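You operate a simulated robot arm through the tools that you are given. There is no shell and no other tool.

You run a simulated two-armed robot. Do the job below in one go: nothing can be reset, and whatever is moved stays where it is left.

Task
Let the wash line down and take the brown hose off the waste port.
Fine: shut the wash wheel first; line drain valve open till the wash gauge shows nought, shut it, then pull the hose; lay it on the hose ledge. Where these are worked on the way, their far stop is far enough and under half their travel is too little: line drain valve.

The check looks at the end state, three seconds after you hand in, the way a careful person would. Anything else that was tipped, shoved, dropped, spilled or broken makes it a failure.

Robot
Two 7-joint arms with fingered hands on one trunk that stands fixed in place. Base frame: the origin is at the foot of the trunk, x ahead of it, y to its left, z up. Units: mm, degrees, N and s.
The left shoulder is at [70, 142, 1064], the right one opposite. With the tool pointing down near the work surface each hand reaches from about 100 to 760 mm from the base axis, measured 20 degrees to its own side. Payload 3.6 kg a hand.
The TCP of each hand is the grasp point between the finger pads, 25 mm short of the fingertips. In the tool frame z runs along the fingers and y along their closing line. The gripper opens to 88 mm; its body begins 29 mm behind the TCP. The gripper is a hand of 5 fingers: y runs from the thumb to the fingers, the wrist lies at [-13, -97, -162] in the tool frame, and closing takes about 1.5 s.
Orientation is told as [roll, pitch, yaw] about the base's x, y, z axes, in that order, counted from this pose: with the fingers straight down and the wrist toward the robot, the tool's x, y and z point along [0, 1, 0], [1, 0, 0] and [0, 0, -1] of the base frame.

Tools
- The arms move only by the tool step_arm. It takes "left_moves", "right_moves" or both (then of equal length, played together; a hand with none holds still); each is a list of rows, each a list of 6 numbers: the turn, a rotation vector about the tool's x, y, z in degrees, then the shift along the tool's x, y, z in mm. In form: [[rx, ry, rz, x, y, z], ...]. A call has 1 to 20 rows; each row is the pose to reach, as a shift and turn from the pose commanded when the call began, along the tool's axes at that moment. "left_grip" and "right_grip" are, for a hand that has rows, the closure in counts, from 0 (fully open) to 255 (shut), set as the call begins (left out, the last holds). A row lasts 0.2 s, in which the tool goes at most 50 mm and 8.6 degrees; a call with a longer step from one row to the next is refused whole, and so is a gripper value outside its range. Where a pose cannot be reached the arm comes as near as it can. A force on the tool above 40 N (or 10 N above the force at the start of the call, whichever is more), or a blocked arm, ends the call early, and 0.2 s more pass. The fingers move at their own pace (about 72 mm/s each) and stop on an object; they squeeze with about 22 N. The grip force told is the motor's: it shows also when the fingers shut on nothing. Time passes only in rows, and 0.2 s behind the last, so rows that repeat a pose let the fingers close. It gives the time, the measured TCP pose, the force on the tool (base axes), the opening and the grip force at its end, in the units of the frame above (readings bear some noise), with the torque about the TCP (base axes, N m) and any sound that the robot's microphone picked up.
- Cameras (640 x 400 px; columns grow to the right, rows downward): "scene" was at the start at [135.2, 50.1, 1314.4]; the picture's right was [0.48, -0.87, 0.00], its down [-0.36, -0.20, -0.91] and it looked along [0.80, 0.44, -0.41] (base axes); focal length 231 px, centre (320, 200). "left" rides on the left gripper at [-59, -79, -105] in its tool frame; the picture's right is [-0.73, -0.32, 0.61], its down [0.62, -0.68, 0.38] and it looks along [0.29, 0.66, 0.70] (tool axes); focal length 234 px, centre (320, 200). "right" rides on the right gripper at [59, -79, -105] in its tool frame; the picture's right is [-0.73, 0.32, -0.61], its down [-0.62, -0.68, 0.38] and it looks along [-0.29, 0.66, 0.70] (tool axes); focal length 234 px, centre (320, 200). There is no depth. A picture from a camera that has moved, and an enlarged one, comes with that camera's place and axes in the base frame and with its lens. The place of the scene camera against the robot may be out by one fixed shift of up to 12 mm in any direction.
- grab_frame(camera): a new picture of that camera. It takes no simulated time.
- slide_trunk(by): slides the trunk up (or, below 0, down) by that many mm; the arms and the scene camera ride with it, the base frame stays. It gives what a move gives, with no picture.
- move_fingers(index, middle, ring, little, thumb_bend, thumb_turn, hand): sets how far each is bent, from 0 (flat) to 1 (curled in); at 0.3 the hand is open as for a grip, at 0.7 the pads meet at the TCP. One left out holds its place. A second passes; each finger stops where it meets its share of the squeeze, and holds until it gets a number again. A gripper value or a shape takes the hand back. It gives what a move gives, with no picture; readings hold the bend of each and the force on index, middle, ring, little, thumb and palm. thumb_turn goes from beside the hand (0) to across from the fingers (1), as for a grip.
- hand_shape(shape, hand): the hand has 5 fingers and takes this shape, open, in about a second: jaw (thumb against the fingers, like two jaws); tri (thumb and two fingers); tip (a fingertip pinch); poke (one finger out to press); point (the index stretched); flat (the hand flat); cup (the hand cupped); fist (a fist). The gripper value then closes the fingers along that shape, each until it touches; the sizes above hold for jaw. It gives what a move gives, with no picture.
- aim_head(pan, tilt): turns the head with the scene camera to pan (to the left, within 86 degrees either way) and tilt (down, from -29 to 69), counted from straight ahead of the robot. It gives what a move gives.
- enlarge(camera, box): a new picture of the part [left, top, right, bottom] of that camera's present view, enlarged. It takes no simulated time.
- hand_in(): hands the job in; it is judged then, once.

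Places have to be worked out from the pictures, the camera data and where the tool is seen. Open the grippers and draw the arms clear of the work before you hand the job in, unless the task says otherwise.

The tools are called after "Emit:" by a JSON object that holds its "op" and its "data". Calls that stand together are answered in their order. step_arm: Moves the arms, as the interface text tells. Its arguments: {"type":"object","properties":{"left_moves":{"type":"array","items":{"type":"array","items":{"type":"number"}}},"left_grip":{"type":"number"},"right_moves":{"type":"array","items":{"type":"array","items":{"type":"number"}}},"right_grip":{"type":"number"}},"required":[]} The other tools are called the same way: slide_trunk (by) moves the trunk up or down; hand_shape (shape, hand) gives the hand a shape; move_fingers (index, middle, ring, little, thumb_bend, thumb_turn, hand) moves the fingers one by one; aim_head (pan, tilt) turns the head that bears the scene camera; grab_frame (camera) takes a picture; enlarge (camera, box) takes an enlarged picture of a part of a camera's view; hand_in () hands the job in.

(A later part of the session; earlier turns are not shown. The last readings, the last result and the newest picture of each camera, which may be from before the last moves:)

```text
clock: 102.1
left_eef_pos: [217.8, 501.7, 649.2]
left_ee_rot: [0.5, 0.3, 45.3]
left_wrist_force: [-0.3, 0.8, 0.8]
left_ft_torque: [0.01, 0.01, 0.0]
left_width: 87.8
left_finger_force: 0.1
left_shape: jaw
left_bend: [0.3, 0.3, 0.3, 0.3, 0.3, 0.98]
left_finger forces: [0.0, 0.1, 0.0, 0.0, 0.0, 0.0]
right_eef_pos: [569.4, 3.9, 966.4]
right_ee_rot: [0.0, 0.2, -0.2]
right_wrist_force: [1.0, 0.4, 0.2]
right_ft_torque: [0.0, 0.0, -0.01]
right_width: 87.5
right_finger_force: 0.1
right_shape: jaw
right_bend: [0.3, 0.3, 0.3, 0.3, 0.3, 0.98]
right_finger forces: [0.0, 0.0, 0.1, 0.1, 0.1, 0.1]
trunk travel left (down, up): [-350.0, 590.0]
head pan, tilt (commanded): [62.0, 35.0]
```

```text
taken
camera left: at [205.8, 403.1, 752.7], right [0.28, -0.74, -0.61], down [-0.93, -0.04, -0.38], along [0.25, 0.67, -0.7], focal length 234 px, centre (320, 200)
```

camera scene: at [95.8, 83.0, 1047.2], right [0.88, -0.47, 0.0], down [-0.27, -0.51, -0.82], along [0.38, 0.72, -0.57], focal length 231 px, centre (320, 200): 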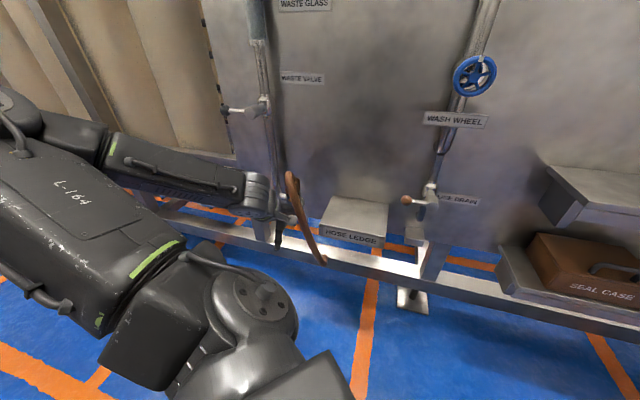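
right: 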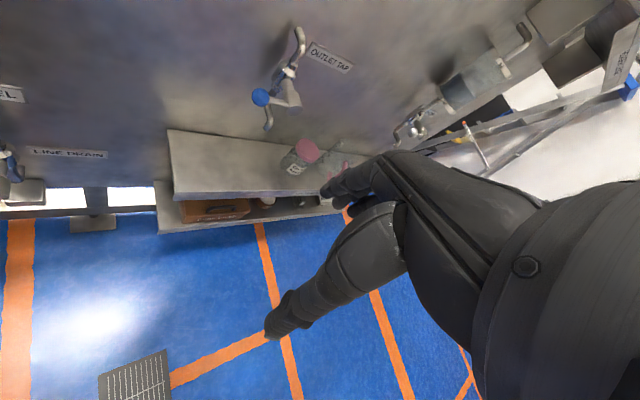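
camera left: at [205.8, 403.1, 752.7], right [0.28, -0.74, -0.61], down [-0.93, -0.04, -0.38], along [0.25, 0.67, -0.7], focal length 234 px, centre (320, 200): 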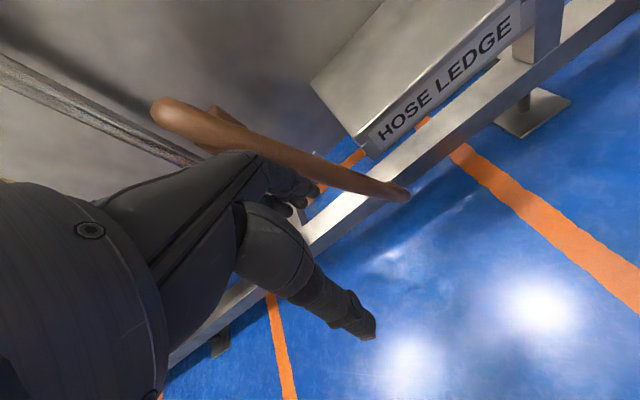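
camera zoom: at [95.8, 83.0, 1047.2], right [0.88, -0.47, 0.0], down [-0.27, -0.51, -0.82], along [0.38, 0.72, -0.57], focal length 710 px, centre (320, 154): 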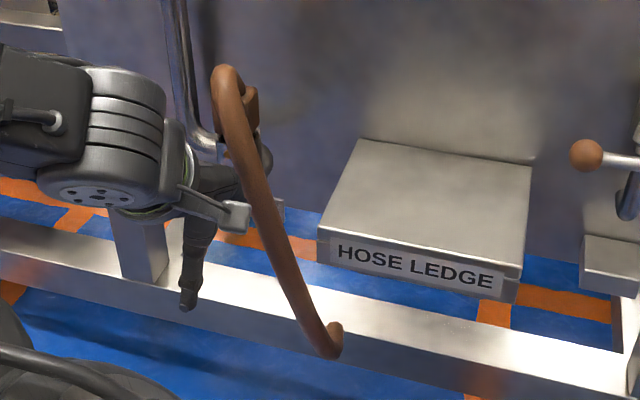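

The hose seems a rigid cane: crook on the cup at about [297,648], arch top near [293,635,722], shaft running down to [363,572,375]. A top grip across the crook with hand yaw 0 suits; I raise the trunk 200 mm and bring the hand above the crook with yaw 0.

Emit:
{"op": "slide_trunk", "data": {"by": 200}}

Emit:
{"op": "step_arm", "data": {"left_moves": [[0, 0, 8, 0, 5, -10], [0, 0, 16, 10, 20, -20], [0, 0, 24, 15, 40, -20], [0, 0, 32, 20, 60, -20], [0, 0, 40, 25, 80, -20], [0, 0, 45, 30, 100, -20], [0, 0, 45, 35, 120, -20], [0, 0, 45, 35, 120, -20]]}}

Emit:
{"op": "grab_frame", "data": {"camera": "left"}}

Emit:
{"op": "grab_frame", "data": {"camera": "scene"}}

```text
clock: 104.3
left_eef_pos: [217.4, 501.1, 849.0]
left_ee_rot: [0.5, 0.3, 45.4]
left_wrist_force: [0.5, 0.1, 0.0]
left_ft_torque: [-0.01, -0.01, 0.02]
left_width: 87.7
left_finger_force: 0.1
left_shape: jaw
left_bend: [0.3, 0.3, 0.3, 0.3, 0.3, 0.98]
left_finger forces: [0.0, 0.0, 0.0, 0.0, 0.0, 0.0]
right_eef_pos: [567.8, 4.0, 1165.5]
right_ee_rot: [0.0, 0.1, -0.1]
right_wrist_force: [-0.8, 0.4, -0.7]
right_ft_torque: [0.01, -0.02, 0.0]
right_width: 88.1
right_finger_force: 0.1
right_shape: jaw
right_bend: [0.3, 0.3, 0.3, 0.3, 0.3, 0.98]
right_finger forces: [0.1, 0.0, 0.0, 0.1, 0.1, 0.0]
trunk travel left (down, up): [-550.0, 390.0]
head pan, tilt (commanded): [62.0, 35.0]
```

```text
clock: 106.1
left_eef_pos: [276.8, 612.0, 868.3]
left_ee_rot: [0.2, 0.5, 0.2]
left_wrist_force: [-1.1, 0.2, 0.8]
left_ft_torque: [0.0, 0.02, 0.04]
left_width: 87.7
left_finger_force: 0.0
left_shape: jaw
left_bend: [0.3, 0.3, 0.3, 0.3, 0.3, 0.98]
left_finger forces: [0.0, 0.1, 0.0, 0.0, 0.0, 0.0]
right_eef_pos: [568.9, 4.5, 1165.2]
right_ee_rot: [0.0, 0.1, -0.1]
right_wrist_force: [-0.2, -0.1, -0.2]
right_ft_torque: [-0.01, -0.01, 0.0]
right_width: 87.7
right_finger_force: 0.0
right_shape: jaw
right_bend: [0.3, 0.3, 0.3, 0.3, 0.3, 0.98]
right_finger forces: [0.0, 0.0, 0.0, 0.0, 0.0, 0.0]
trunk travel left (down, up): [-550.0, 390.0]
head pan, tilt (commanded): [62.0, 35.0]
```

```text
taken
camera left: at [200.7, 551.7, 973.8], right [-0.33, -0.72, -0.61], down [-0.69, 0.62, -0.37], along [0.65, 0.3, -0.7], focal length 234 px, centre (320, 200)
```

left: 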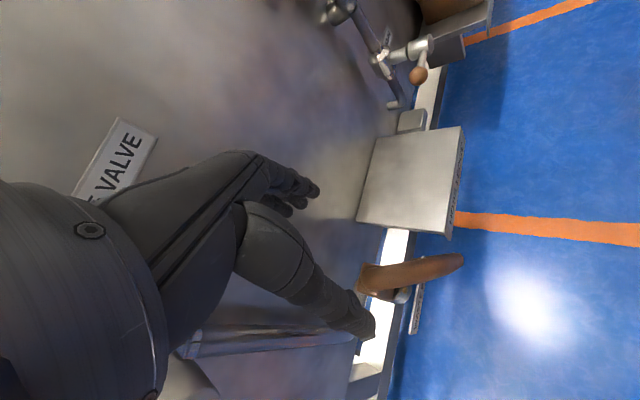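

```text
taken
camera scene: at [95.5, 82.8, 1247.2], right [0.88, -0.47, 0.0], down [-0.27, -0.51, -0.82], along [0.38, 0.72, -0.57], focal length 231 px, centre (320, 200)
```

scene: 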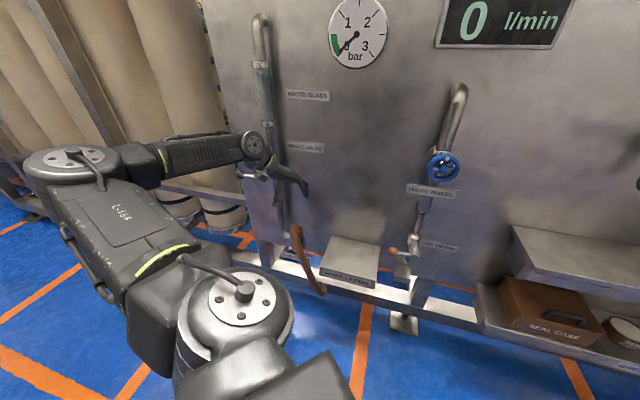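

I zoom on the crook from this viewpoint to line up the descent.

Emit:
{"op": "enlarge", "data": {"camera": "left", "box": [320, 220, 480, 350]}}

Emit:
{"op": "enlarge", "data": {"camera": "scene", "box": [230, 120, 340, 310]}}

```text
3.08 times, centred on (400, 285) of left
camera zoom: at [200.7, 551.7, 973.8], right [-0.33, -0.72, -0.61], down [-0.69, 0.62, -0.37], along [0.65, 0.3, -0.7], focal length 720 px, centre (74, -62)
```

zoom: 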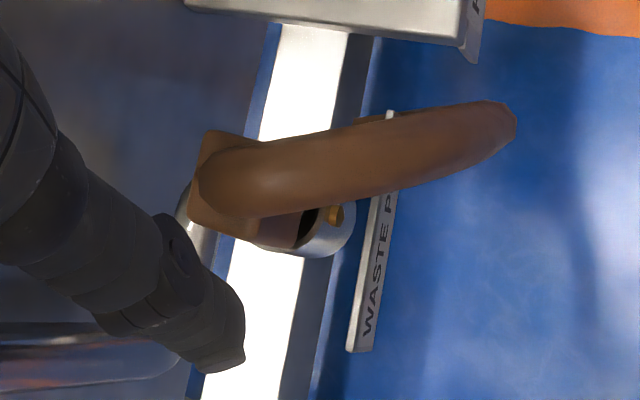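

```text
2.11 times, centred on (285, 215) of scene
camera zoom: at [95.5, 82.8, 1247.2], right [0.88, -0.47, 0.0], down [-0.27, -0.51, -0.82], along [0.38, 0.72, -0.57], focal length 486 px, centre (394, 168)
```

zoom: 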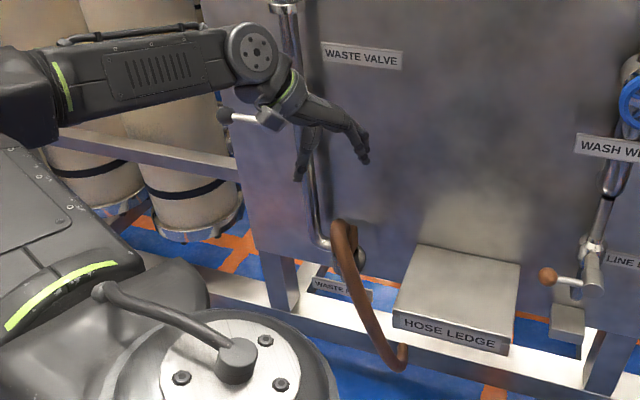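

The crook's block top is at about [297,650,706] with the tube bending off it toward -y. I move above it and stop at z≈760 to check alignment.

Emit:
{"op": "step_arm", "data": {"left_moves": [[0, 0, 0, 10, 8, 25], [0, 0, 0, 20, 15, 50], [0, 0, 0, 26, 18, 80], [0, 0, 0, 26, 18, 108], [0, 0, 0, 26, 18, 108]]}}

Emit:
{"op": "grab_frame", "data": {"camera": "left"}}

Emit:
{"op": "enlarge", "data": {"camera": "left", "box": [230, 150, 430, 350]}}

Emit:
{"op": "enlarge", "data": {"camera": "scene", "box": [230, 150, 340, 270]}}

```text
clock: 107.3
left_eef_pos: [293.9, 637.0, 759.3]
left_ee_rot: [0.3, 0.5, 0.3]
left_wrist_force: [-0.7, -0.2, -1.0]
left_ft_torque: [0.0, 0.01, 0.02]
left_width: 87.6
left_finger_force: 0.0
left_shape: jaw
left_bend: [0.3, 0.3, 0.3, 0.3, 0.3, 0.98]
left_finger forces: [0.1, 0.1, 0.0, 0.0, 0.0, 0.0]
right_eef_pos: [568.1, 2.6, 1166.1]
right_ee_rot: [0.0, 0.1, -0.2]
right_wrist_force: [-0.2, -0.7, -0.1]
right_ft_torque: [-0.01, 0.0, 0.0]
right_width: 87.9
right_finger_force: 0.0
right_shape: jaw
right_bend: [0.3, 0.3, 0.3, 0.3, 0.3, 0.98]
right_finger forces: [0.0, 0.1, 0.0, 0.1, 0.0, 0.0]
trunk travel left (down, up): [-550.0, 390.0]
head pan, tilt (commanded): [62.0, 35.0]
```

```text
taken
camera left: at [217.4, 578.4, 864.3], right [-0.32, -0.73, -0.61], down [-0.69, 0.62, -0.37], along [0.65, 0.3, -0.7], focal length 234 px, centre (320, 200)
```

left: 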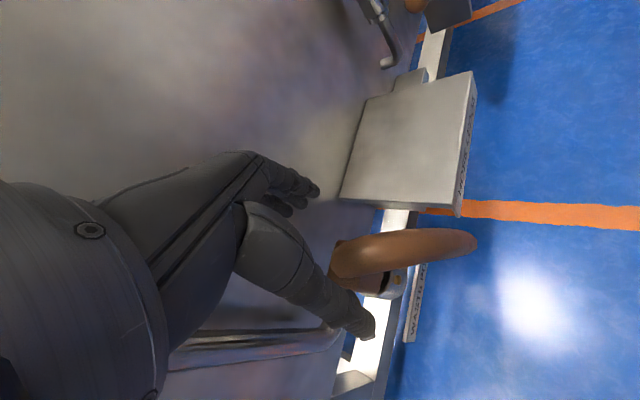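

```text
2.00 times, centred on (330, 250) of left
camera zoom: at [217.4, 578.4, 864.3], right [-0.32, -0.73, -0.61], down [-0.69, 0.62, -0.37], along [0.65, 0.3, -0.7], focal length 468 px, centre (300, 100)
```

zoom: 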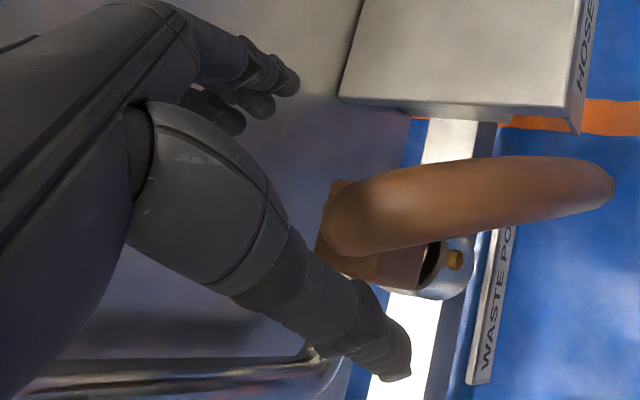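

```text
3.33 times, centred on (285, 210) of scene
camera zoom: at [95.6, 82.8, 1247.2], right [0.88, -0.47, 0.0], down [-0.27, -0.51, -0.82], along [0.38, 0.72, -0.57], focal length 770 px, centre (437, 167)
```

zoom: 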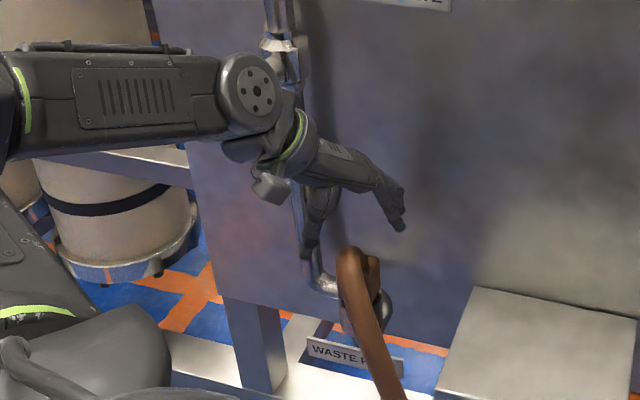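

The crook lies between thumb and fingers on the descent line. I descend 50 mm to z≈709, watching forces.

Emit:
{"op": "step_arm", "data": {"left_moves": [[0, 0, 0, 0, 0, 12], [0, 0, 0, 0, 0, 25], [0, 0, 0, 0, 0, 38], [0, 0, 0, 0, 0, 50], [0, 0, 0, 0, 0, 50]]}}

Emit:
{"op": "enlarge", "data": {"camera": "left", "box": [230, 150, 430, 350]}}

Emit:
{"op": "enlarge", "data": {"camera": "scene", "box": [230, 150, 340, 270]}}

```text
clock: 108.5
left_eef_pos: [294.2, 638.8, 710.9]
left_ee_rot: [0.3, 0.6, 0.3]
left_wrist_force: [-0.4, -0.4, -0.1]
left_ft_torque: [-0.01, -0.01, -0.02]
left_width: 87.8
left_finger_force: 0.0
left_shape: jaw
left_bend: [0.3, 0.3, 0.3, 0.3, 0.3, 0.98]
left_finger forces: [0.1, 0.0, 0.1, 0.1, 0.0, 0.1]
right_eef_pos: [567.8, 5.0, 1166.4]
right_ee_rot: [0.0, 0.0, -0.1]
right_wrist_force: [-0.3, 0.3, 0.4]
right_ft_torque: [-0.01, 0.01, 0.03]
right_width: 87.9
right_finger_force: 0.1
right_shape: jaw
right_bend: [0.3, 0.3, 0.3, 0.3, 0.3, 0.98]
right_finger forces: [0.0, 0.1, 0.1, 0.1, 0.0, 0.0]
trunk travel left (down, up): [-550.0, 390.0]
head pan, tilt (commanded): [62.0, 35.0]
```

```text
2.00 times, centred on (330, 250) of left
camera zoom: at [217.0, 578.5, 814.8], right [-0.32, -0.73, -0.61], down [-0.69, 0.62, -0.37], along [0.65, 0.3, -0.7], focal length 468 px, centre (300, 100)
```

zoom: 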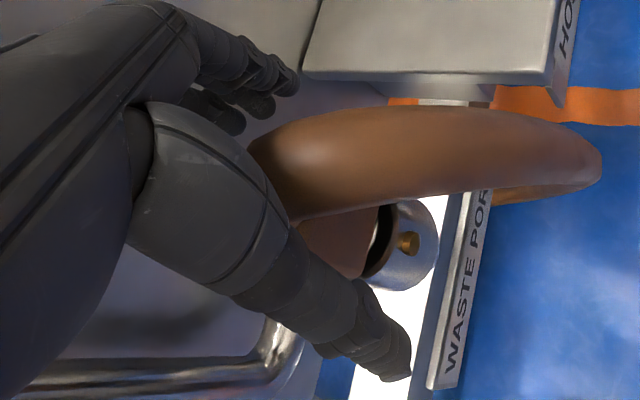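

```text
3.33 times, centred on (285, 210) of scene
camera zoom: at [95.7, 83.0, 1247.2], right [0.88, -0.47, 0.0], down [-0.27, -0.51, -0.82], along [0.38, 0.72, -0.57], focal length 770 px, centre (437, 167)
```

zoom: 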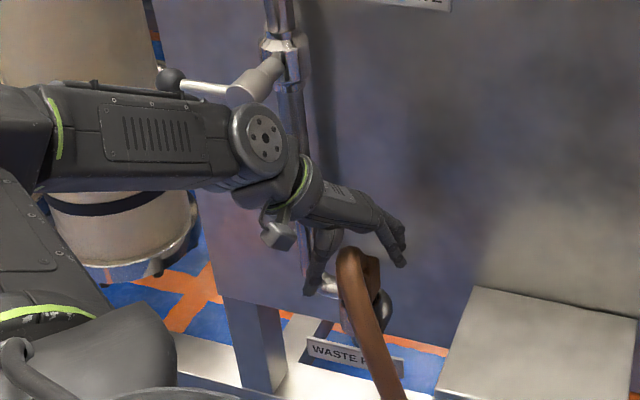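

No contact so far; the tube and block are centered. I close the hand on the crook.

Emit:
{"op": "step_arm", "data": {"left_moves": [[0, 0, 0, 0, 0, 0], [0, 0, 0, 0, 0, 0], [0, 0, 0, 0, 0, 0], [0, 0, 0, 0, 0, 0], [0, 0, 0, 0, 0, 0], [0, 0, 0, 0, 0, 0], [0, 0, 0, 0, 0, 0]], "left_grip": 255}}

Emit:
{"op": "enlarge", "data": {"camera": "left", "box": [230, 150, 430, 350]}}

Emit:
{"op": "enlarge", "data": {"camera": "scene", "box": [230, 150, 340, 310]}}

```text
clock: 110.1
left_eef_pos: [293.1, 636.8, 711.3]
left_ee_rot: [0.3, 0.5, 0.3]
left_wrist_force: [1.0, -3.9, 5.8]
left_ft_torque: [-0.02, -0.14, -0.08]
left_width: 10.3
left_finger_force: 21.8
left_shape: jaw
left_bend: [0.73, 0.45, 0.38, 0.54, 0.7, 1.0]
left_finger forces: [9.6, 3.8, 5.6, 0.0, 18.2, 0.0]
right_eef_pos: [568.9, 3.0, 1167.5]
right_ee_rot: [0.1, 0.1, -0.2]
right_wrist_force: [-0.1, -1.0, -0.2]
right_ft_torque: [-0.02, 0.02, 0.05]
right_width: 87.8
right_finger_force: 0.1
right_shape: jaw
right_bend: [0.3, 0.3, 0.3, 0.3, 0.3, 0.98]
right_finger forces: [0.0, 0.1, 0.0, 0.0, 0.0, 0.0]
trunk travel left (down, up): [-550.0, 390.0]
head pan, tilt (commanded): [62.0, 35.0]
```

```text
2.00 times, centred on (330, 250) of left
camera zoom: at [217.1, 577.5, 815.7], right [-0.32, -0.72, -0.61], down [-0.69, 0.62, -0.37], along [0.65, 0.3, -0.7], focal length 468 px, centre (300, 100)
```

zoom: 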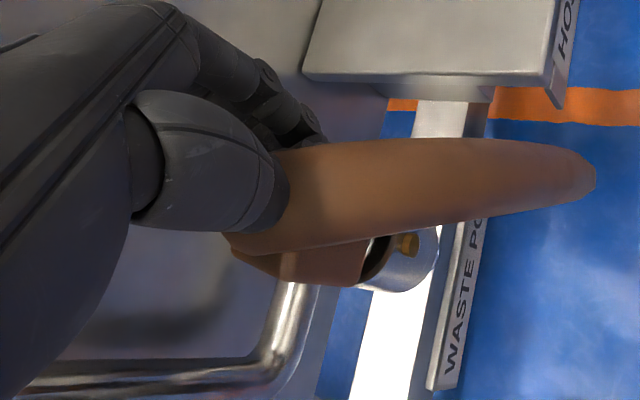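

```text
2.50 times, centred on (285, 230) of scene
camera zoom: at [95.6, 81.6, 1247.3], right [0.88, -0.47, 0.0], down [-0.27, -0.51, -0.82], along [0.38, 0.72, -0.57], focal length 577 px, centre (408, 125)
```

zoom: 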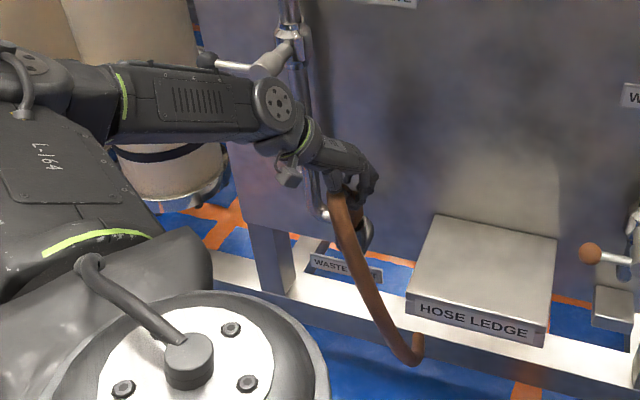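

The crook is held (index, middle, ring and thumb loaded). I now pull straight up gently, first 40 mm, watching the force.

Emit:
{"op": "step_arm", "data": {"left_moves": [[0, 0, 0, 0, 0, -5], [0, 0, 0, 0, 0, -10], [0, 0, 0, 0, 0, -16], [0, 0, 0, 0, 0, -22], [0, 0, 0, 0, 0, -30], [0, 0, 0, 0, 0, -40], [0, 0, 0, 0, 0, -40]]}}

Emit:
{"op": "enlarge", "data": {"camera": "left", "box": [230, 150, 430, 350]}}

Emit:
{"op": "enlarge", "data": {"camera": "scene", "box": [230, 150, 340, 310]}}

```text
clock: 111.7
left_eef_pos: [294.5, 636.5, 749.1]
left_ee_rot: [0.2, 0.5, 0.3]
left_wrist_force: [-0.1, 0.3, 0.4]
left_ft_torque: [0.02, -0.03, -0.01]
left_width: 7.6
left_finger_force: 21.9
left_shape: jaw
left_bend: [0.73, 0.51, 0.6, 0.54, 0.7, 1.0]
left_finger forces: [0.0, 0.0, 0.1, 0.1, 0.0, 0.0]
right_eef_pos: [568.1, 3.5, 1165.5]
right_ee_rot: [-0.1, 0.1, -0.2]
right_wrist_force: [0.3, 0.4, 0.0]
right_ft_torque: [0.02, 0.0, 0.02]
right_width: 88.0
right_finger_force: 0.1
right_shape: jaw
right_bend: [0.3, 0.3, 0.3, 0.3, 0.3, 0.98]
right_finger forces: [0.0, 0.0, 0.0, 0.1, 0.1, 0.1]
trunk travel left (down, up): [-550.0, 390.0]
head pan, tilt (commanded): [62.0, 35.0]
```

```text
2.00 times, centred on (330, 250) of left
camera zoom: at [217.6, 577.9, 855.1], right [-0.32, -0.73, -0.61], down [-0.69, 0.62, -0.37], along [0.65, 0.3, -0.7], focal length 468 px, centre (300, 100)
```

zoom: 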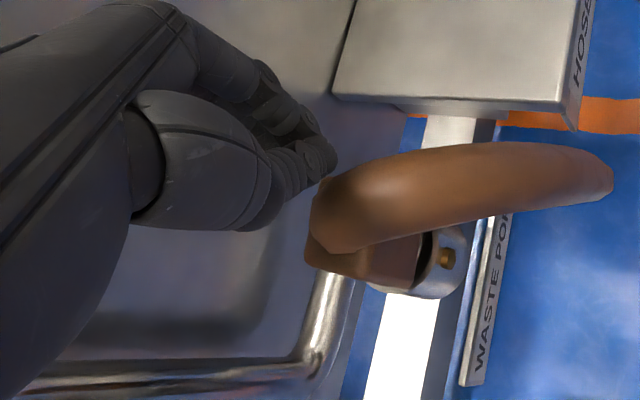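

```text
2.50 times, centred on (285, 230) of scene
camera zoom: at [95.8, 83.2, 1247.2], right [0.88, -0.47, 0.0], down [-0.27, -0.51, -0.82], along [0.38, 0.72, -0.57], focal length 577 px, centre (408, 125)
```

zoom: 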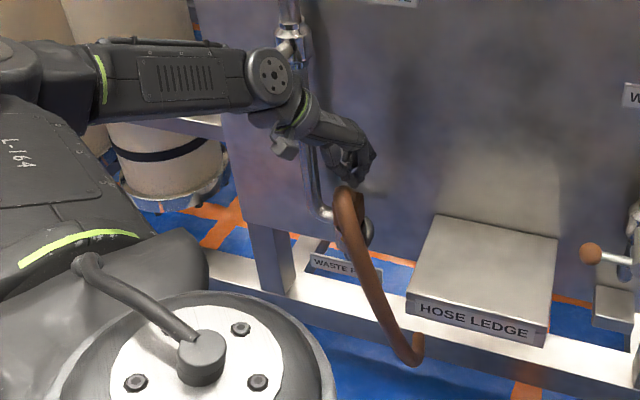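

The grip slipped off: index and thumb met beside the tube and only the fingertips held the block. I open, go up, shift about 14 mm toward the block (+y) and descend deeper until the palm nearly meets the crook.

Emit:
{"op": "step_arm", "data": {"left_moves": [[0, 0, 0, 0, 0, -12], [0, 0, 0, 0, 0, -20], [0, 0, 0, 7, 0, -20], [0, 0, 0, 14, 0, -20], [0, 0, 0, 14, 0, -20], [0, 0, 0, 14, 0, -20]], "left_grip": 0}}

Emit:
{"op": "enlarge", "data": {"camera": "left", "box": [230, 150, 430, 350]}}

```text
clock: 113.1
left_eef_pos: [294.9, 651.7, 770.3]
left_ee_rot: [0.2, 0.5, 0.3]
left_wrist_force: [0.9, 0.1, 0.4]
left_ft_torque: [0.0, 0.02, -0.02]
left_width: 87.6
left_finger_force: 0.1
left_shape: jaw
left_bend: [0.3, 0.3, 0.3, 0.3, 0.3, 0.98]
left_finger forces: [0.1, 0.0, 0.1, 0.1, 0.0, 0.0]
right_eef_pos: [569.4, 3.7, 1165.0]
right_ee_rot: [0.0, 0.1, -0.3]
right_wrist_force: [-0.4, -0.2, 0.2]
right_ft_torque: [-0.02, -0.04, 0.04]
right_width: 87.8
right_finger_force: 0.0
right_shape: jaw
right_bend: [0.3, 0.3, 0.3, 0.3, 0.3, 0.98]
right_finger forces: [0.1, 0.0, 0.0, 0.1, 0.1, 0.0]
trunk travel left (down, up): [-550.0, 390.0]
head pan, tilt (commanded): [62.0, 35.0]
```

```text
2.00 times, centred on (330, 250) of left
camera zoom: at [217.5, 591.7, 875.4], right [-0.32, -0.73, -0.61], down [-0.69, 0.62, -0.37], along [0.65, 0.3, -0.7], focal length 468 px, centre (300, 100)
```

zoom: 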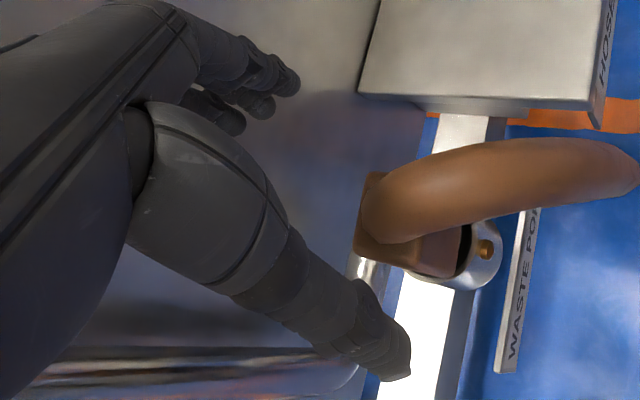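

At z≈695 the grasp point will fall on the middle of the block. I descend in small steps, stopping if the palm meets the tube.

Emit:
{"op": "step_arm", "data": {"left_moves": [[0, 0, 0, 0, 0, 20], [0, 0, 0, 0, 0, 40], [0, 0, 0, 0, 0, 55], [0, 0, 0, 0, 0, 63], [0, 0, 0, 0, 0, 70], [0, 0, 0, 0, 0, 76]]}}

Emit:
{"op": "enlarge", "data": {"camera": "left", "box": [230, 150, 430, 350]}}

```text
clock: 114.5
left_eef_pos: [293.2, 652.3, 694.0]
left_ee_rot: [0.3, 0.5, 0.3]
left_wrist_force: [0.0, -0.1, -0.2]
left_ft_torque: [0.01, -0.01, 0.01]
left_width: 87.6
left_finger_force: 0.1
left_shape: jaw
left_bend: [0.3, 0.3, 0.3, 0.3, 0.3, 0.98]
left_finger forces: [0.1, 0.0, 0.0, 0.1, 0.0, 0.0]
right_eef_pos: [568.8, 3.1, 1166.5]
right_ee_rot: [0.0, 0.0, -0.2]
right_wrist_force: [-0.2, 0.3, -0.4]
right_ft_torque: [0.04, -0.01, -0.01]
right_width: 87.7
right_finger_force: 0.0
right_shape: jaw
right_bend: [0.3, 0.3, 0.3, 0.3, 0.3, 0.98]
right_finger forces: [0.0, 0.0, 0.0, 0.1, 0.1, 0.0]
trunk travel left (down, up): [-550.0, 390.0]
head pan, tilt (commanded): [62.0, 35.0]
```

```text
2.00 times, centred on (330, 250) of left
camera zoom: at [217.0, 592.4, 799.0], right [-0.33, -0.72, -0.61], down [-0.69, 0.62, -0.37], along [0.65, 0.3, -0.7], focal length 468 px, centre (300, 100)
```

zoom: 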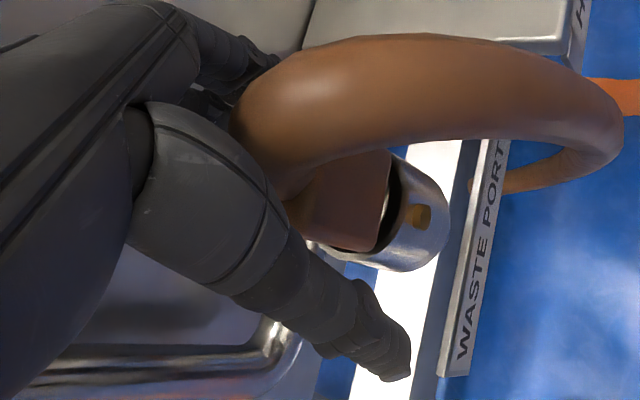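

Still no contact. I go down a further 8 mm so the pads sit squarely on the block, then close.

Emit:
{"op": "step_arm", "data": {"left_moves": [[0, 0, 0, 0, 0, 3], [0, 0, 0, 0, 0, 6], [0, 0, 0, 0, 0, 8]]}}

Emit:
{"op": "step_arm", "data": {"left_moves": [[0, 0, 0, 0, 0, 0], [0, 0, 0, 0, 0, 0], [0, 0, 0, 0, 0, 0], [0, 0, 0, 0, 0, 0], [0, 0, 0, 0, 0, 0], [0, 0, 0, 0, 0, 0], [0, 0, 0, 0, 0, 0]], "left_grip": 255}}

Emit:
{"op": "enlarge", "data": {"camera": "left", "box": [230, 150, 430, 350]}}

Emit:
{"op": "enlarge", "data": {"camera": "scene", "box": [230, 150, 340, 310]}}

```text
clock: 115.3
left_eef_pos: [292.4, 650.5, 685.7]
left_ee_rot: [0.2, 0.5, 0.3]
left_wrist_force: [0.3, 0.3, 0.3]
left_ft_torque: [-0.01, -0.02, -0.01]
left_width: 87.6
left_finger_force: 0.1
left_shape: jaw
left_bend: [0.3, 0.3, 0.3, 0.3, 0.3, 0.98]
left_finger forces: [0.0, 0.0, 0.0, 0.1, 0.0, 0.1]
right_eef_pos: [568.1, 3.9, 1166.1]
right_ee_rot: [0.1, 0.1, -0.2]
right_wrist_force: [0.5, 0.5, 0.0]
right_ft_torque: [-0.01, -0.01, -0.01]
right_width: 88.0
right_finger_force: 0.1
right_shape: jaw
right_bend: [0.3, 0.3, 0.3, 0.3, 0.3, 0.98]
right_finger forces: [0.0, 0.0, 0.1, 0.1, 0.1, 0.0]
trunk travel left (down, up): [-550.0, 390.0]
head pan, tilt (commanded): [62.0, 35.0]
```

```text
clock: 116.9
left_eef_pos: [293.8, 651.7, 686.7]
left_ee_rot: [0.1, 0.6, 0.3]
left_wrist_force: [0.3, -0.2, 0.0]
left_ft_torque: [-0.04, -0.03, 0.05]
left_width: 35.4
left_finger_force: 22.0
left_shape: jaw
left_bend: [0.74, 0.4, 0.45, 0.42, 0.77, 1.0]
left_finger forces: [8.0, 6.4, 0.6, 0.0, 13.4, 0.1]
right_eef_pos: [569.0, 3.6, 1167.0]
right_ee_rot: [0.1, 0.1, -0.2]
right_wrist_force: [-0.5, -0.7, 0.4]
right_ft_torque: [-0.02, 0.0, -0.01]
right_width: 87.6
right_finger_force: 0.0
right_shape: jaw
right_bend: [0.3, 0.3, 0.3, 0.3, 0.3, 0.98]
right_finger forces: [0.0, 0.0, 0.0, 0.1, 0.1, 0.0]
trunk travel left (down, up): [-550.0, 390.0]
head pan, tilt (commanded): [62.0, 35.0]
```

```text
2.00 times, centred on (330, 250) of left
camera zoom: at [216.7, 592.1, 791.0], right [-0.32, -0.73, -0.61], down [-0.69, 0.62, -0.37], along [0.65, 0.3, -0.7], focal length 468 px, centre (300, 100)
```

zoom: 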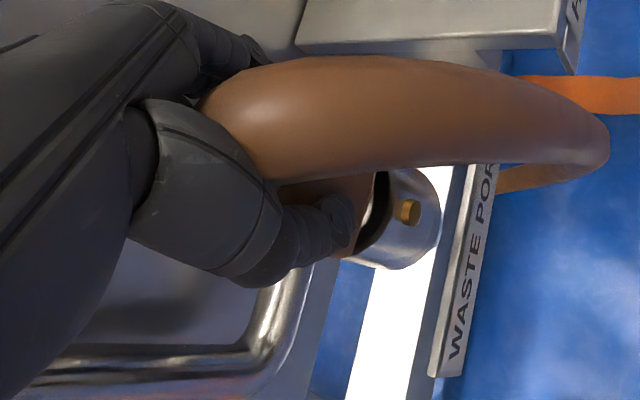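

```text
2.50 times, centred on (285, 230) of scene
camera zoom: at [95.9, 83.1, 1247.2], right [0.88, -0.47, 0.0], down [-0.27, -0.51, -0.82], along [0.38, 0.72, -0.57], focal length 577 px, centre (408, 125)
```

zoom: 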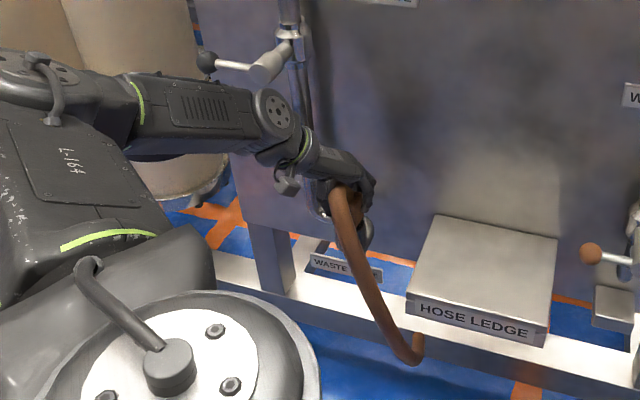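

Now the hand holds the block itself, 35 mm wide (index 8 N, middle 6 N, thumb 13 N). I pull straight up again slowly.

Emit:
{"op": "step_arm", "data": {"left_moves": [[0, 0, 0, 0, 0, -3], [0, 0, 0, 0, 0, -6], [0, 0, 0, 0, 0, -10], [0, 0, 0, 0, 0, -14]]}}

Emit:
{"op": "enlarge", "data": {"camera": "left", "box": [230, 150, 430, 350]}}

```text
clock: 117.9
left_eef_pos: [293.6, 651.6, 700.4]
left_ee_rot: [0.2, 0.5, 0.2]
left_wrist_force: [-0.5, -0.6, -2.2]
left_ft_torque: [0.01, 0.05, 0.02]
left_width: 33.7
left_finger_force: 22.1
left_shape: jaw
left_bend: [0.74, 0.4, 0.45, 0.42, 0.78, 1.0]
left_finger forces: [7.6, 6.5, 1.2, 0.0, 13.4, 0.0]
right_eef_pos: [569.1, 3.5, 1165.6]
right_ee_rot: [0.1, 0.2, -0.3]
right_wrist_force: [1.3, -0.3, -1.3]
right_ft_torque: [-0.02, 0.01, -0.01]
right_width: 87.7
right_finger_force: 0.1
right_shape: jaw
right_bend: [0.3, 0.3, 0.3, 0.3, 0.3, 0.98]
right_finger forces: [0.0, 0.0, 0.0, 0.0, 0.0, 0.1]
trunk travel left (down, up): [-550.0, 390.0]
head pan, tilt (commanded): [62.0, 35.0]
```

```text
2.00 times, centred on (330, 250) of left
camera zoom: at [216.9, 592.0, 805.3], right [-0.33, -0.73, -0.61], down [-0.69, 0.62, -0.37], along [0.65, 0.3, -0.7], focal length 468 px, centre (300, 100)
```

zoom: 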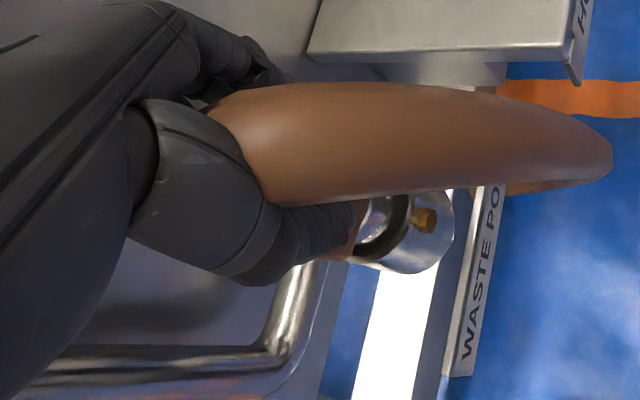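

It is coming off: the chrome spigot shows between block and cup, with only ~2 N load. I continue upward another 70 mm.

Emit:
{"op": "step_arm", "data": {"left_moves": [[0, 0, 0, 0, 0, -8], [0, 0, 0, 0, 0, -18], [0, 0, 0, 0, 0, -30], [0, 0, 0, 0, 0, -43], [0, 0, 0, 0, 0, -56], [0, 0, 0, 0, 0, -70], [0, 0, 0, 0, 0, -70]]}}

Emit:
{"op": "grab_frame", "data": {"camera": "left"}}

Emit:
{"op": "enlarge", "data": {"camera": "scene", "box": [230, 120, 360, 310]}}

```text
clock: 119.5
left_eef_pos: [295.6, 653.0, 769.5]
left_ee_rot: [0.1, 0.7, 0.3]
left_wrist_force: [0.2, 0.3, -2.1]
left_ft_torque: [0.01, 0.02, 0.04]
left_width: 33.6
left_finger_force: 21.9
left_shape: jaw
left_bend: [0.74, 0.4, 0.45, 0.42, 0.78, 1.0]
left_finger forces: [7.4, 6.7, 1.3, 0.0, 13.0, 0.0]
right_eef_pos: [568.3, 4.7, 1164.6]
right_ee_rot: [0.1, 0.1, -0.1]
right_wrist_force: [0.0, 0.3, 0.2]
right_ft_torque: [0.02, -0.03, -0.01]
right_width: 87.8
right_finger_force: 0.1
right_shape: jaw
right_bend: [0.3, 0.3, 0.3, 0.3, 0.3, 0.98]
right_finger forces: [0.0, 0.1, 0.0, 0.0, 0.0, 0.1]
trunk travel left (down, up): [-550.0, 390.0]
head pan, tilt (commanded): [62.0, 35.0]
```

```text
taken
camera left: at [217.9, 592.2, 875.4], right [-0.33, -0.73, -0.61], down [-0.69, 0.62, -0.37], along [0.65, 0.3, -0.7], focal length 234 px, centre (320, 200)
```

left: 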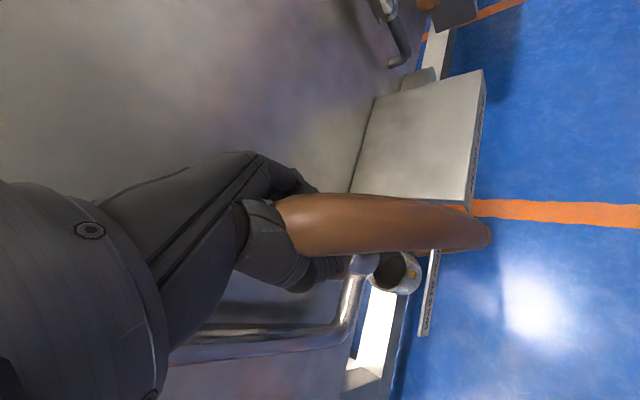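

```text
2.11 times, centred on (295, 215) of scene
camera zoom: at [96.1, 83.7, 1247.1], right [0.88, -0.47, 0.0], down [-0.27, -0.51, -0.82], along [0.38, 0.72, -0.57], focal length 486 px, centre (373, 168)
```

zoom: 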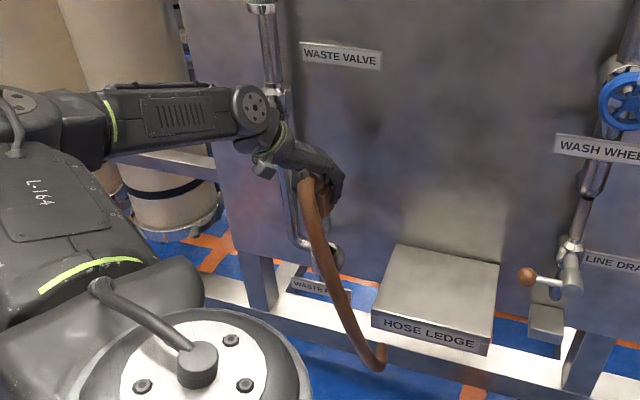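

The hose is off, rigid, and weighs only about 2 N. I raise the trunk 200 mm so its lower end clears the ledge.

Emit:
{"op": "slide_trunk", "data": {"by": 200}}

Emit:
{"op": "grab_frame", "data": {"camera": "scene"}}

Emit:
{"op": "enlarge", "data": {"camera": "scene", "box": [200, 120, 360, 330]}}

Emit:
{"op": "grab_frame", "data": {"camera": "left"}}

```text
clock: 121.7
left_eef_pos: [296.3, 652.1, 970.5]
left_ee_rot: [0.2, 0.5, 0.2]
left_wrist_force: [0.9, 0.3, -1.6]
left_ft_torque: [-0.02, 0.04, 0.01]
left_width: 33.7
left_finger_force: 21.9
left_shape: jaw
left_bend: [0.74, 0.4, 0.45, 0.42, 0.78, 1.0]
left_finger forces: [7.5, 6.6, 1.4, 0.0, 13.1, 0.0]
right_eef_pos: [569.3, 3.6, 1365.7]
right_ee_rot: [0.0, 0.1, -0.2]
right_wrist_force: [0.1, 0.2, -0.7]
right_ft_torque: [-0.03, 0.01, 0.0]
right_width: 87.8
right_finger_force: 0.1
right_shape: jaw
right_bend: [0.3, 0.3, 0.3, 0.3, 0.3, 0.98]
right_finger forces: [0.0, 0.0, 0.0, 0.0, 0.0, 0.0]
trunk travel left (down, up): [-750.0, 190.0]
head pan, tilt (commanded): [62.0, 35.0]
```

```text
taken
camera scene: at [96.1, 83.6, 1447.1], right [0.88, -0.47, 0.0], down [-0.27, -0.51, -0.82], along [0.38, 0.72, -0.57], focal length 231 px, centre (320, 200)
```

scene: 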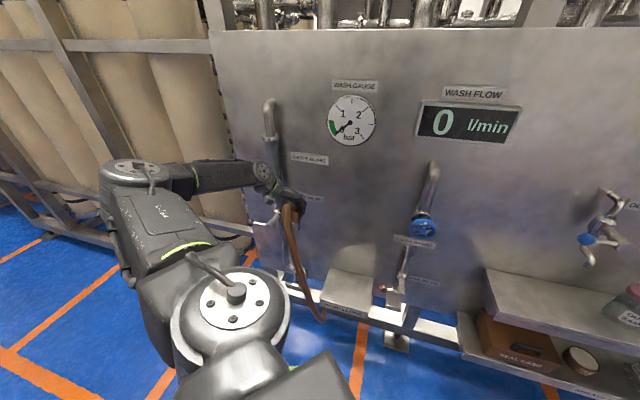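

```text
1.90 times, centred on (280, 225) of scene
camera zoom: at [96.1, 83.6, 1447.1], right [0.88, -0.47, 0.0], down [-0.27, -0.51, -0.82], along [0.38, 0.72, -0.57], focal length 440 px, centre (396, 152)
```

zoom: 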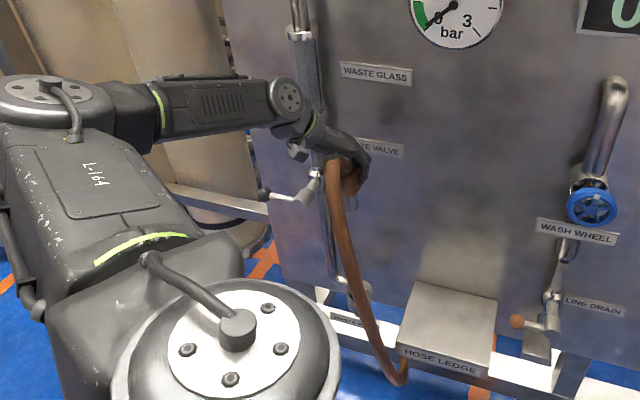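

```text
taken
camera left: at [218.0, 592.2, 1075.3], right [-0.33, -0.73, -0.61], down [-0.69, 0.62, -0.37], along [0.65, 0.3, -0.7], focal length 234 px, centre (320, 200)
```

left: 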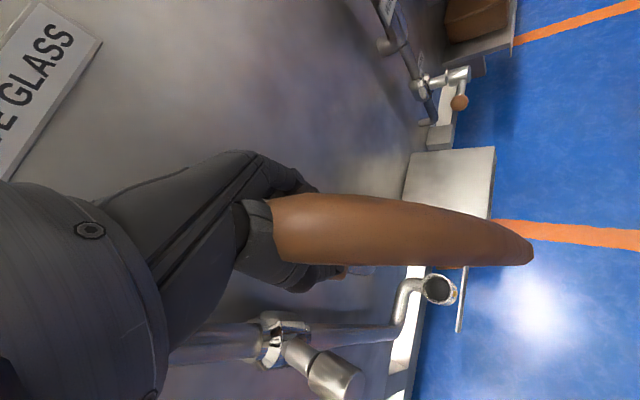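

The hose hangs free in the hand. I bring it back from the panel to open space near [200,500] and yaw to -20°, to try tilting it toward horizontal there.

Emit:
{"op": "step_arm", "data": {"left_moves": [[0, 0, 4, -30, -19, 0], [0, 0, 8, -61, -38, 0], [0, 0, 12, -91, -58, 0], [0, 0, 16, -122, -77, 0], [0, 0, 20, -152, -96, 0], [0, 0, 20, -152, -96, 0]]}}

Emit:
{"op": "step_arm", "data": {"left_moves": [[-6, 0, 0, 0, 0, 0], [-12, 0, 0, 0, 0, 0], [-18, 0, 0, 0, 0, 0], [-24, 0, 0, 0, 0, 0], [-30, 0, 0, 0, 0, 0]]}}

Emit:
{"op": "grab_frame", "data": {"camera": "scene"}}

Emit:
{"op": "grab_frame", "data": {"camera": "left"}}

```text
clock: 123.1
left_eef_pos: [199.8, 501.6, 969.9]
left_ee_rot: [-0.1, 0.6, -19.7]
left_wrist_force: [-0.6, -0.3, -2.5]
left_ft_torque: [0.01, 0.01, 0.0]
left_width: 33.1
left_finger_force: 21.8
left_shape: jaw
left_bend: [0.74, 0.4, 0.45, 0.42, 0.78, 1.0]
left_finger forces: [7.7, 6.6, 1.5, 0.0, 13.0, 0.0]
right_eef_pos: [569.0, 5.2, 1366.1]
right_ee_rot: [0.0, 0.2, -0.1]
right_wrist_force: [-0.3, 0.4, -0.3]
right_ft_torque: [-0.02, 0.0, 0.01]
right_width: 87.6
right_finger_force: 0.0
right_shape: jaw
right_bend: [0.3, 0.3, 0.3, 0.3, 0.3, 0.98]
right_finger forces: [0.1, 0.0, 0.1, 0.0, 0.0, 0.0]
trunk travel left (down, up): [-750.0, 190.0]
head pan, tilt (commanded): [62.0, 35.0]
```

```text
clock: 124.3
left_eef_pos: [199.2, 499.7, 971.5]
left_ee_rot: [0.0, -29.7, -19.7]
left_wrist_force: [0.1, 0.0, -1.9]
left_ft_torque: [0.0, 0.08, 0.01]
left_width: 32.8
left_finger_force: 22.1
left_shape: jaw
left_bend: [0.74, 0.41, 0.45, 0.42, 0.78, 1.0]
left_finger forces: [7.4, 6.7, 1.5, 0.1, 13.6, 0.0]
right_eef_pos: [568.5, 5.2, 1366.6]
right_ee_rot: [0.1, 0.1, -0.3]
right_wrist_force: [-0.2, 0.4, 0.3]
right_ft_torque: [-0.02, 0.0, 0.01]
right_width: 87.8
right_finger_force: 0.2
right_shape: jaw
right_bend: [0.3, 0.3, 0.3, 0.3, 0.3, 0.98]
right_finger forces: [0.0, 0.0, 0.0, 0.0, 0.0, 0.0]
trunk travel left (down, up): [-750.0, 190.0]
head pan, tilt (commanded): [62.0, 35.0]
```

```text
taken
camera scene: at [95.9, 83.8, 1447.1], right [0.88, -0.47, 0.0], down [-0.27, -0.51, -0.82], along [0.38, 0.72, -0.57], focal length 231 px, centre (320, 200)
```

scene: 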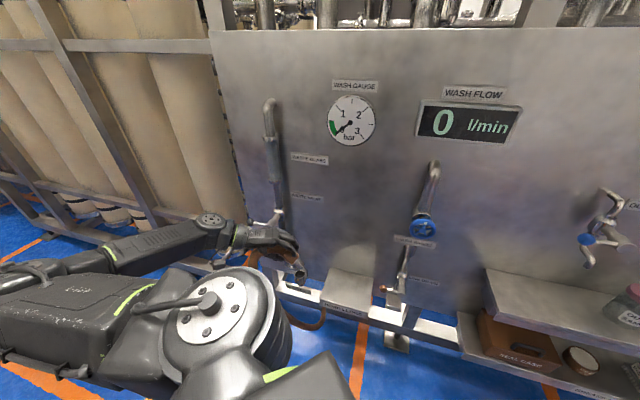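

```text
taken
camera left: at [67.2, 484.5, 1022.3], right [-0.23, -0.69, -0.69], down [-0.17, 0.72, -0.67], along [0.96, -0.04, -0.28], focal length 234 px, centre (320, 200)
```

left: 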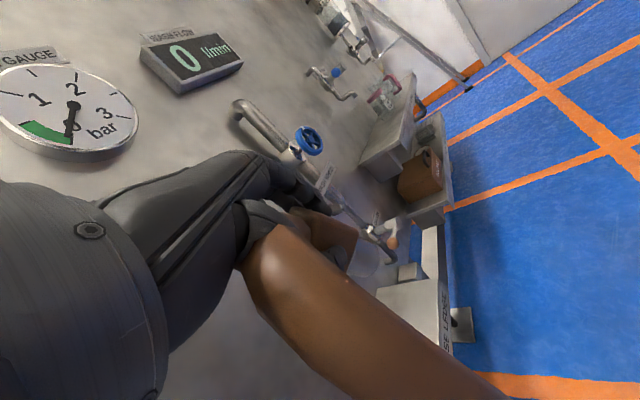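

30° of tilt went fine. I continue to tilt toward 60° in steps and look at the hose.

Emit:
{"op": "step_arm", "data": {"left_moves": [[-7, 0, 0, 0, 0, 0], [-14, 0, 0, 0, 0, 0], [-21, 0, 0, 0, 0, 0], [-28, 0, 0, 0, 0, 0]]}}

Emit:
{"op": "grab_frame", "data": {"camera": "left"}}

Emit:
{"op": "enlarge", "data": {"camera": "scene", "box": [180, 180, 400, 370]}}

```text
clock: 125.3
left_eef_pos: [230.0, 535.4, 963.5]
left_ee_rot: [0.0, -57.4, -19.9]
left_wrist_force: [-0.4, -0.2, -1.8]
left_ft_torque: [-0.02, 0.06, 0.01]
left_width: 32.9
left_finger_force: 22.4
left_shape: jaw
left_bend: [0.74, 0.41, 0.45, 0.42, 0.78, 1.0]
left_finger forces: [7.4, 6.7, 1.2, 0.1, 13.9, 0.0]
left hand out of reach, approached as far as the arm can: row 2, 3, 4
right_eef_pos: [568.4, 5.9, 1365.0]
right_ee_rot: [-0.1, 0.1, -0.2]
right_wrist_force: [0.0, 0.0, -0.2]
right_ft_torque: [0.02, 0.03, 0.02]
right_width: 87.9
right_finger_force: 0.1
right_shape: jaw
right_bend: [0.3, 0.3, 0.3, 0.3, 0.3, 0.98]
right_finger forces: [0.0, 0.0, 0.1, 0.0, 0.0, 0.1]
trunk travel left (down, up): [-750.0, 190.0]
head pan, tilt (commanded): [62.0, 35.0]
```

```text
taken
camera left: at [86.4, 523.5, 953.2], right [0.07, -0.8, -0.6], down [0.17, 0.6, -0.78], along [0.98, -0.05, 0.18], focal length 234 px, centre (320, 200)
```

left: 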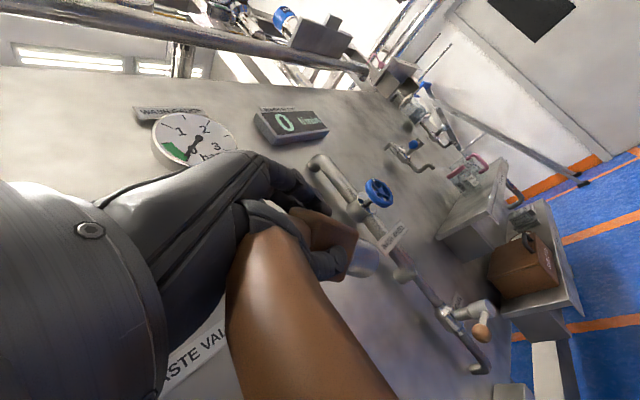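

```text
2.11 times, centred on (290, 275) of scene
camera zoom: at [96.5, 84.3, 1447.1], right [0.88, -0.47, 0.0], down [-0.27, -0.51, -0.82], along [0.38, 0.72, -0.57], focal length 486 px, centre (383, 42)
```

zoom: 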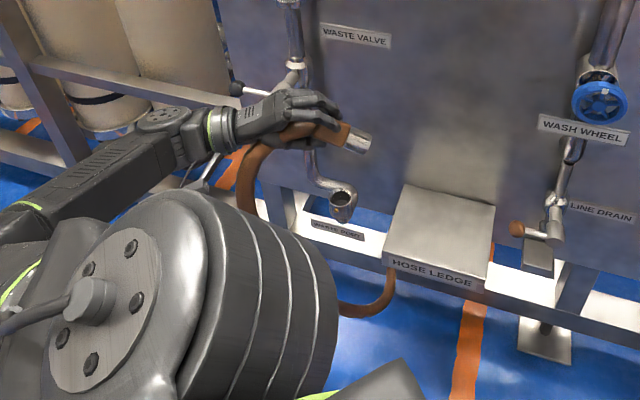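

Interesting: the block's chrome spigot now points right while the tube still sags below, so the hose is flexible rather than rigid. I return the hand to fingers-down and bring it to open space in front of the ledge for a clear view of the whole hose.

Emit:
{"op": "step_arm", "data": {"left_moves": [[8, 0, 0, -20, 0, 0], [16, 0, 0, -40, 0, 0], [24, 0, 0, -60, 0, 0], [32, 0, 0, -80, 0, 0], [40, 0, 0, -95, 0, 0], [48, 0, 0, -110, 0, 0], [56, 0, 0, -120, 0, 0], [56, 0, 0, -120, 0, 0]]}}

Emit:
{"op": "aim_head", "data": {"pan": 52, "tilt": 38}}

Emit:
{"op": "grab_frame", "data": {"camera": "scene"}}

Emit:
{"op": "grab_frame", "data": {"camera": "left"}}

```text
clock: 127.1
left_eef_pos: [188.4, 420.5, 964.7]
left_ee_rot: [0.1, -1.5, -19.6]
left_wrist_force: [-0.3, 0.5, -1.2]
left_ft_torque: [0.0, 0.03, 0.02]
left_width: 32.5
left_finger_force: 22.3
left_shape: jaw
left_bend: [0.74, 0.41, 0.45, 0.42, 0.78, 1.0]
left_finger forces: [7.8, 7.3, 1.7, 0.0, 13.0, 0.0]
right_eef_pos: [567.6, 3.9, 1365.8]
right_ee_rot: [0.0, 0.2, -0.2]
right_wrist_force: [-0.4, 0.1, 0.8]
right_ft_torque: [0.02, -0.01, -0.02]
right_width: 87.7
right_finger_force: 0.1
right_shape: jaw
right_bend: [0.3, 0.3, 0.3, 0.3, 0.3, 0.98]
right_finger forces: [0.0, 0.0, 0.0, 0.1, 0.0, 0.0]
trunk travel left (down, up): [-750.0, 190.0]
head pan, tilt (commanded): [62.0, 35.0]
```

```text
clock: 127.8
left_eef_pos: [188.1, 420.4, 965.6]
left_ee_rot: [0.0, -1.4, -19.7]
left_wrist_force: [-0.2, -0.1, -3.4]
left_ft_torque: [0.01, 0.03, -0.01]
left_width: 32.3
left_finger_force: 22.1
left_shape: jaw
left_bend: [0.74, 0.41, 0.45, 0.42, 0.78, 1.0]
left_finger forces: [7.7, 7.3, 1.7, 0.0, 13.0, 0.1]
right_eef_pos: [568.3, 3.9, 1365.9]
right_ee_rot: [0.0, 0.2, -0.2]
right_wrist_force: [0.4, -0.2, 0.5]
right_ft_torque: [0.02, -0.03, -0.04]
right_width: 88.1
right_finger_force: 0.0
right_shape: jaw
right_bend: [0.3, 0.3, 0.3, 0.3, 0.3, 0.98]
right_finger forces: [0.0, 0.1, 0.0, 0.0, 0.1, 0.0]
trunk travel left (down, up): [-750.0, 190.0]
head pan, tilt (commanded): [52.0, 38.0]
```

```text
taken
camera scene: at [107.3, 73.7, 1442.6], right [0.79, -0.62, 0.0], down [-0.38, -0.49, -0.79], along [0.48, 0.62, -0.62], focal length 231 px, centre (320, 200)
```

scene: 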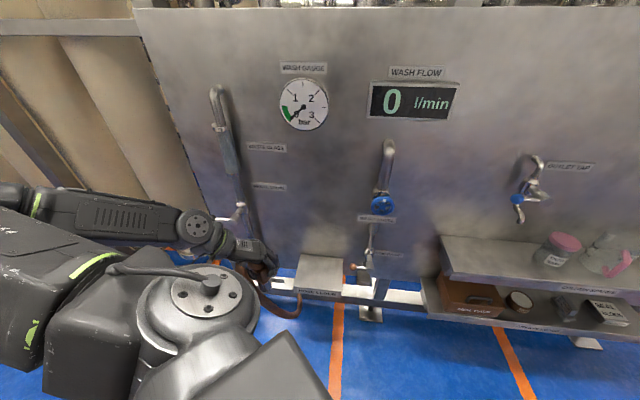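

```text
taken
camera left: at [92.1, 392.1, 1066.9], right [-0.53, -0.58, -0.62], down [-0.42, 0.81, -0.4], along [0.73, 0.05, -0.68], focal length 234 px, centre (320, 200)
```

left: 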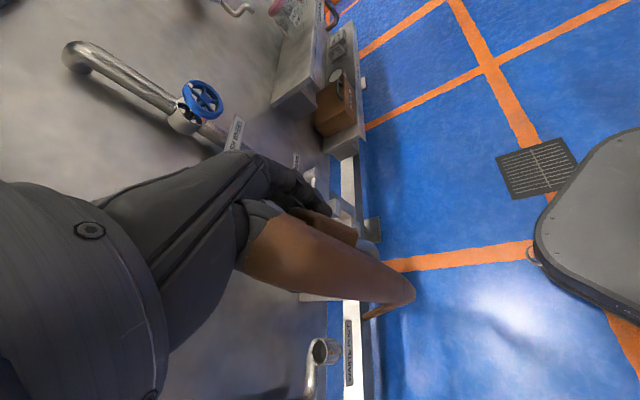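

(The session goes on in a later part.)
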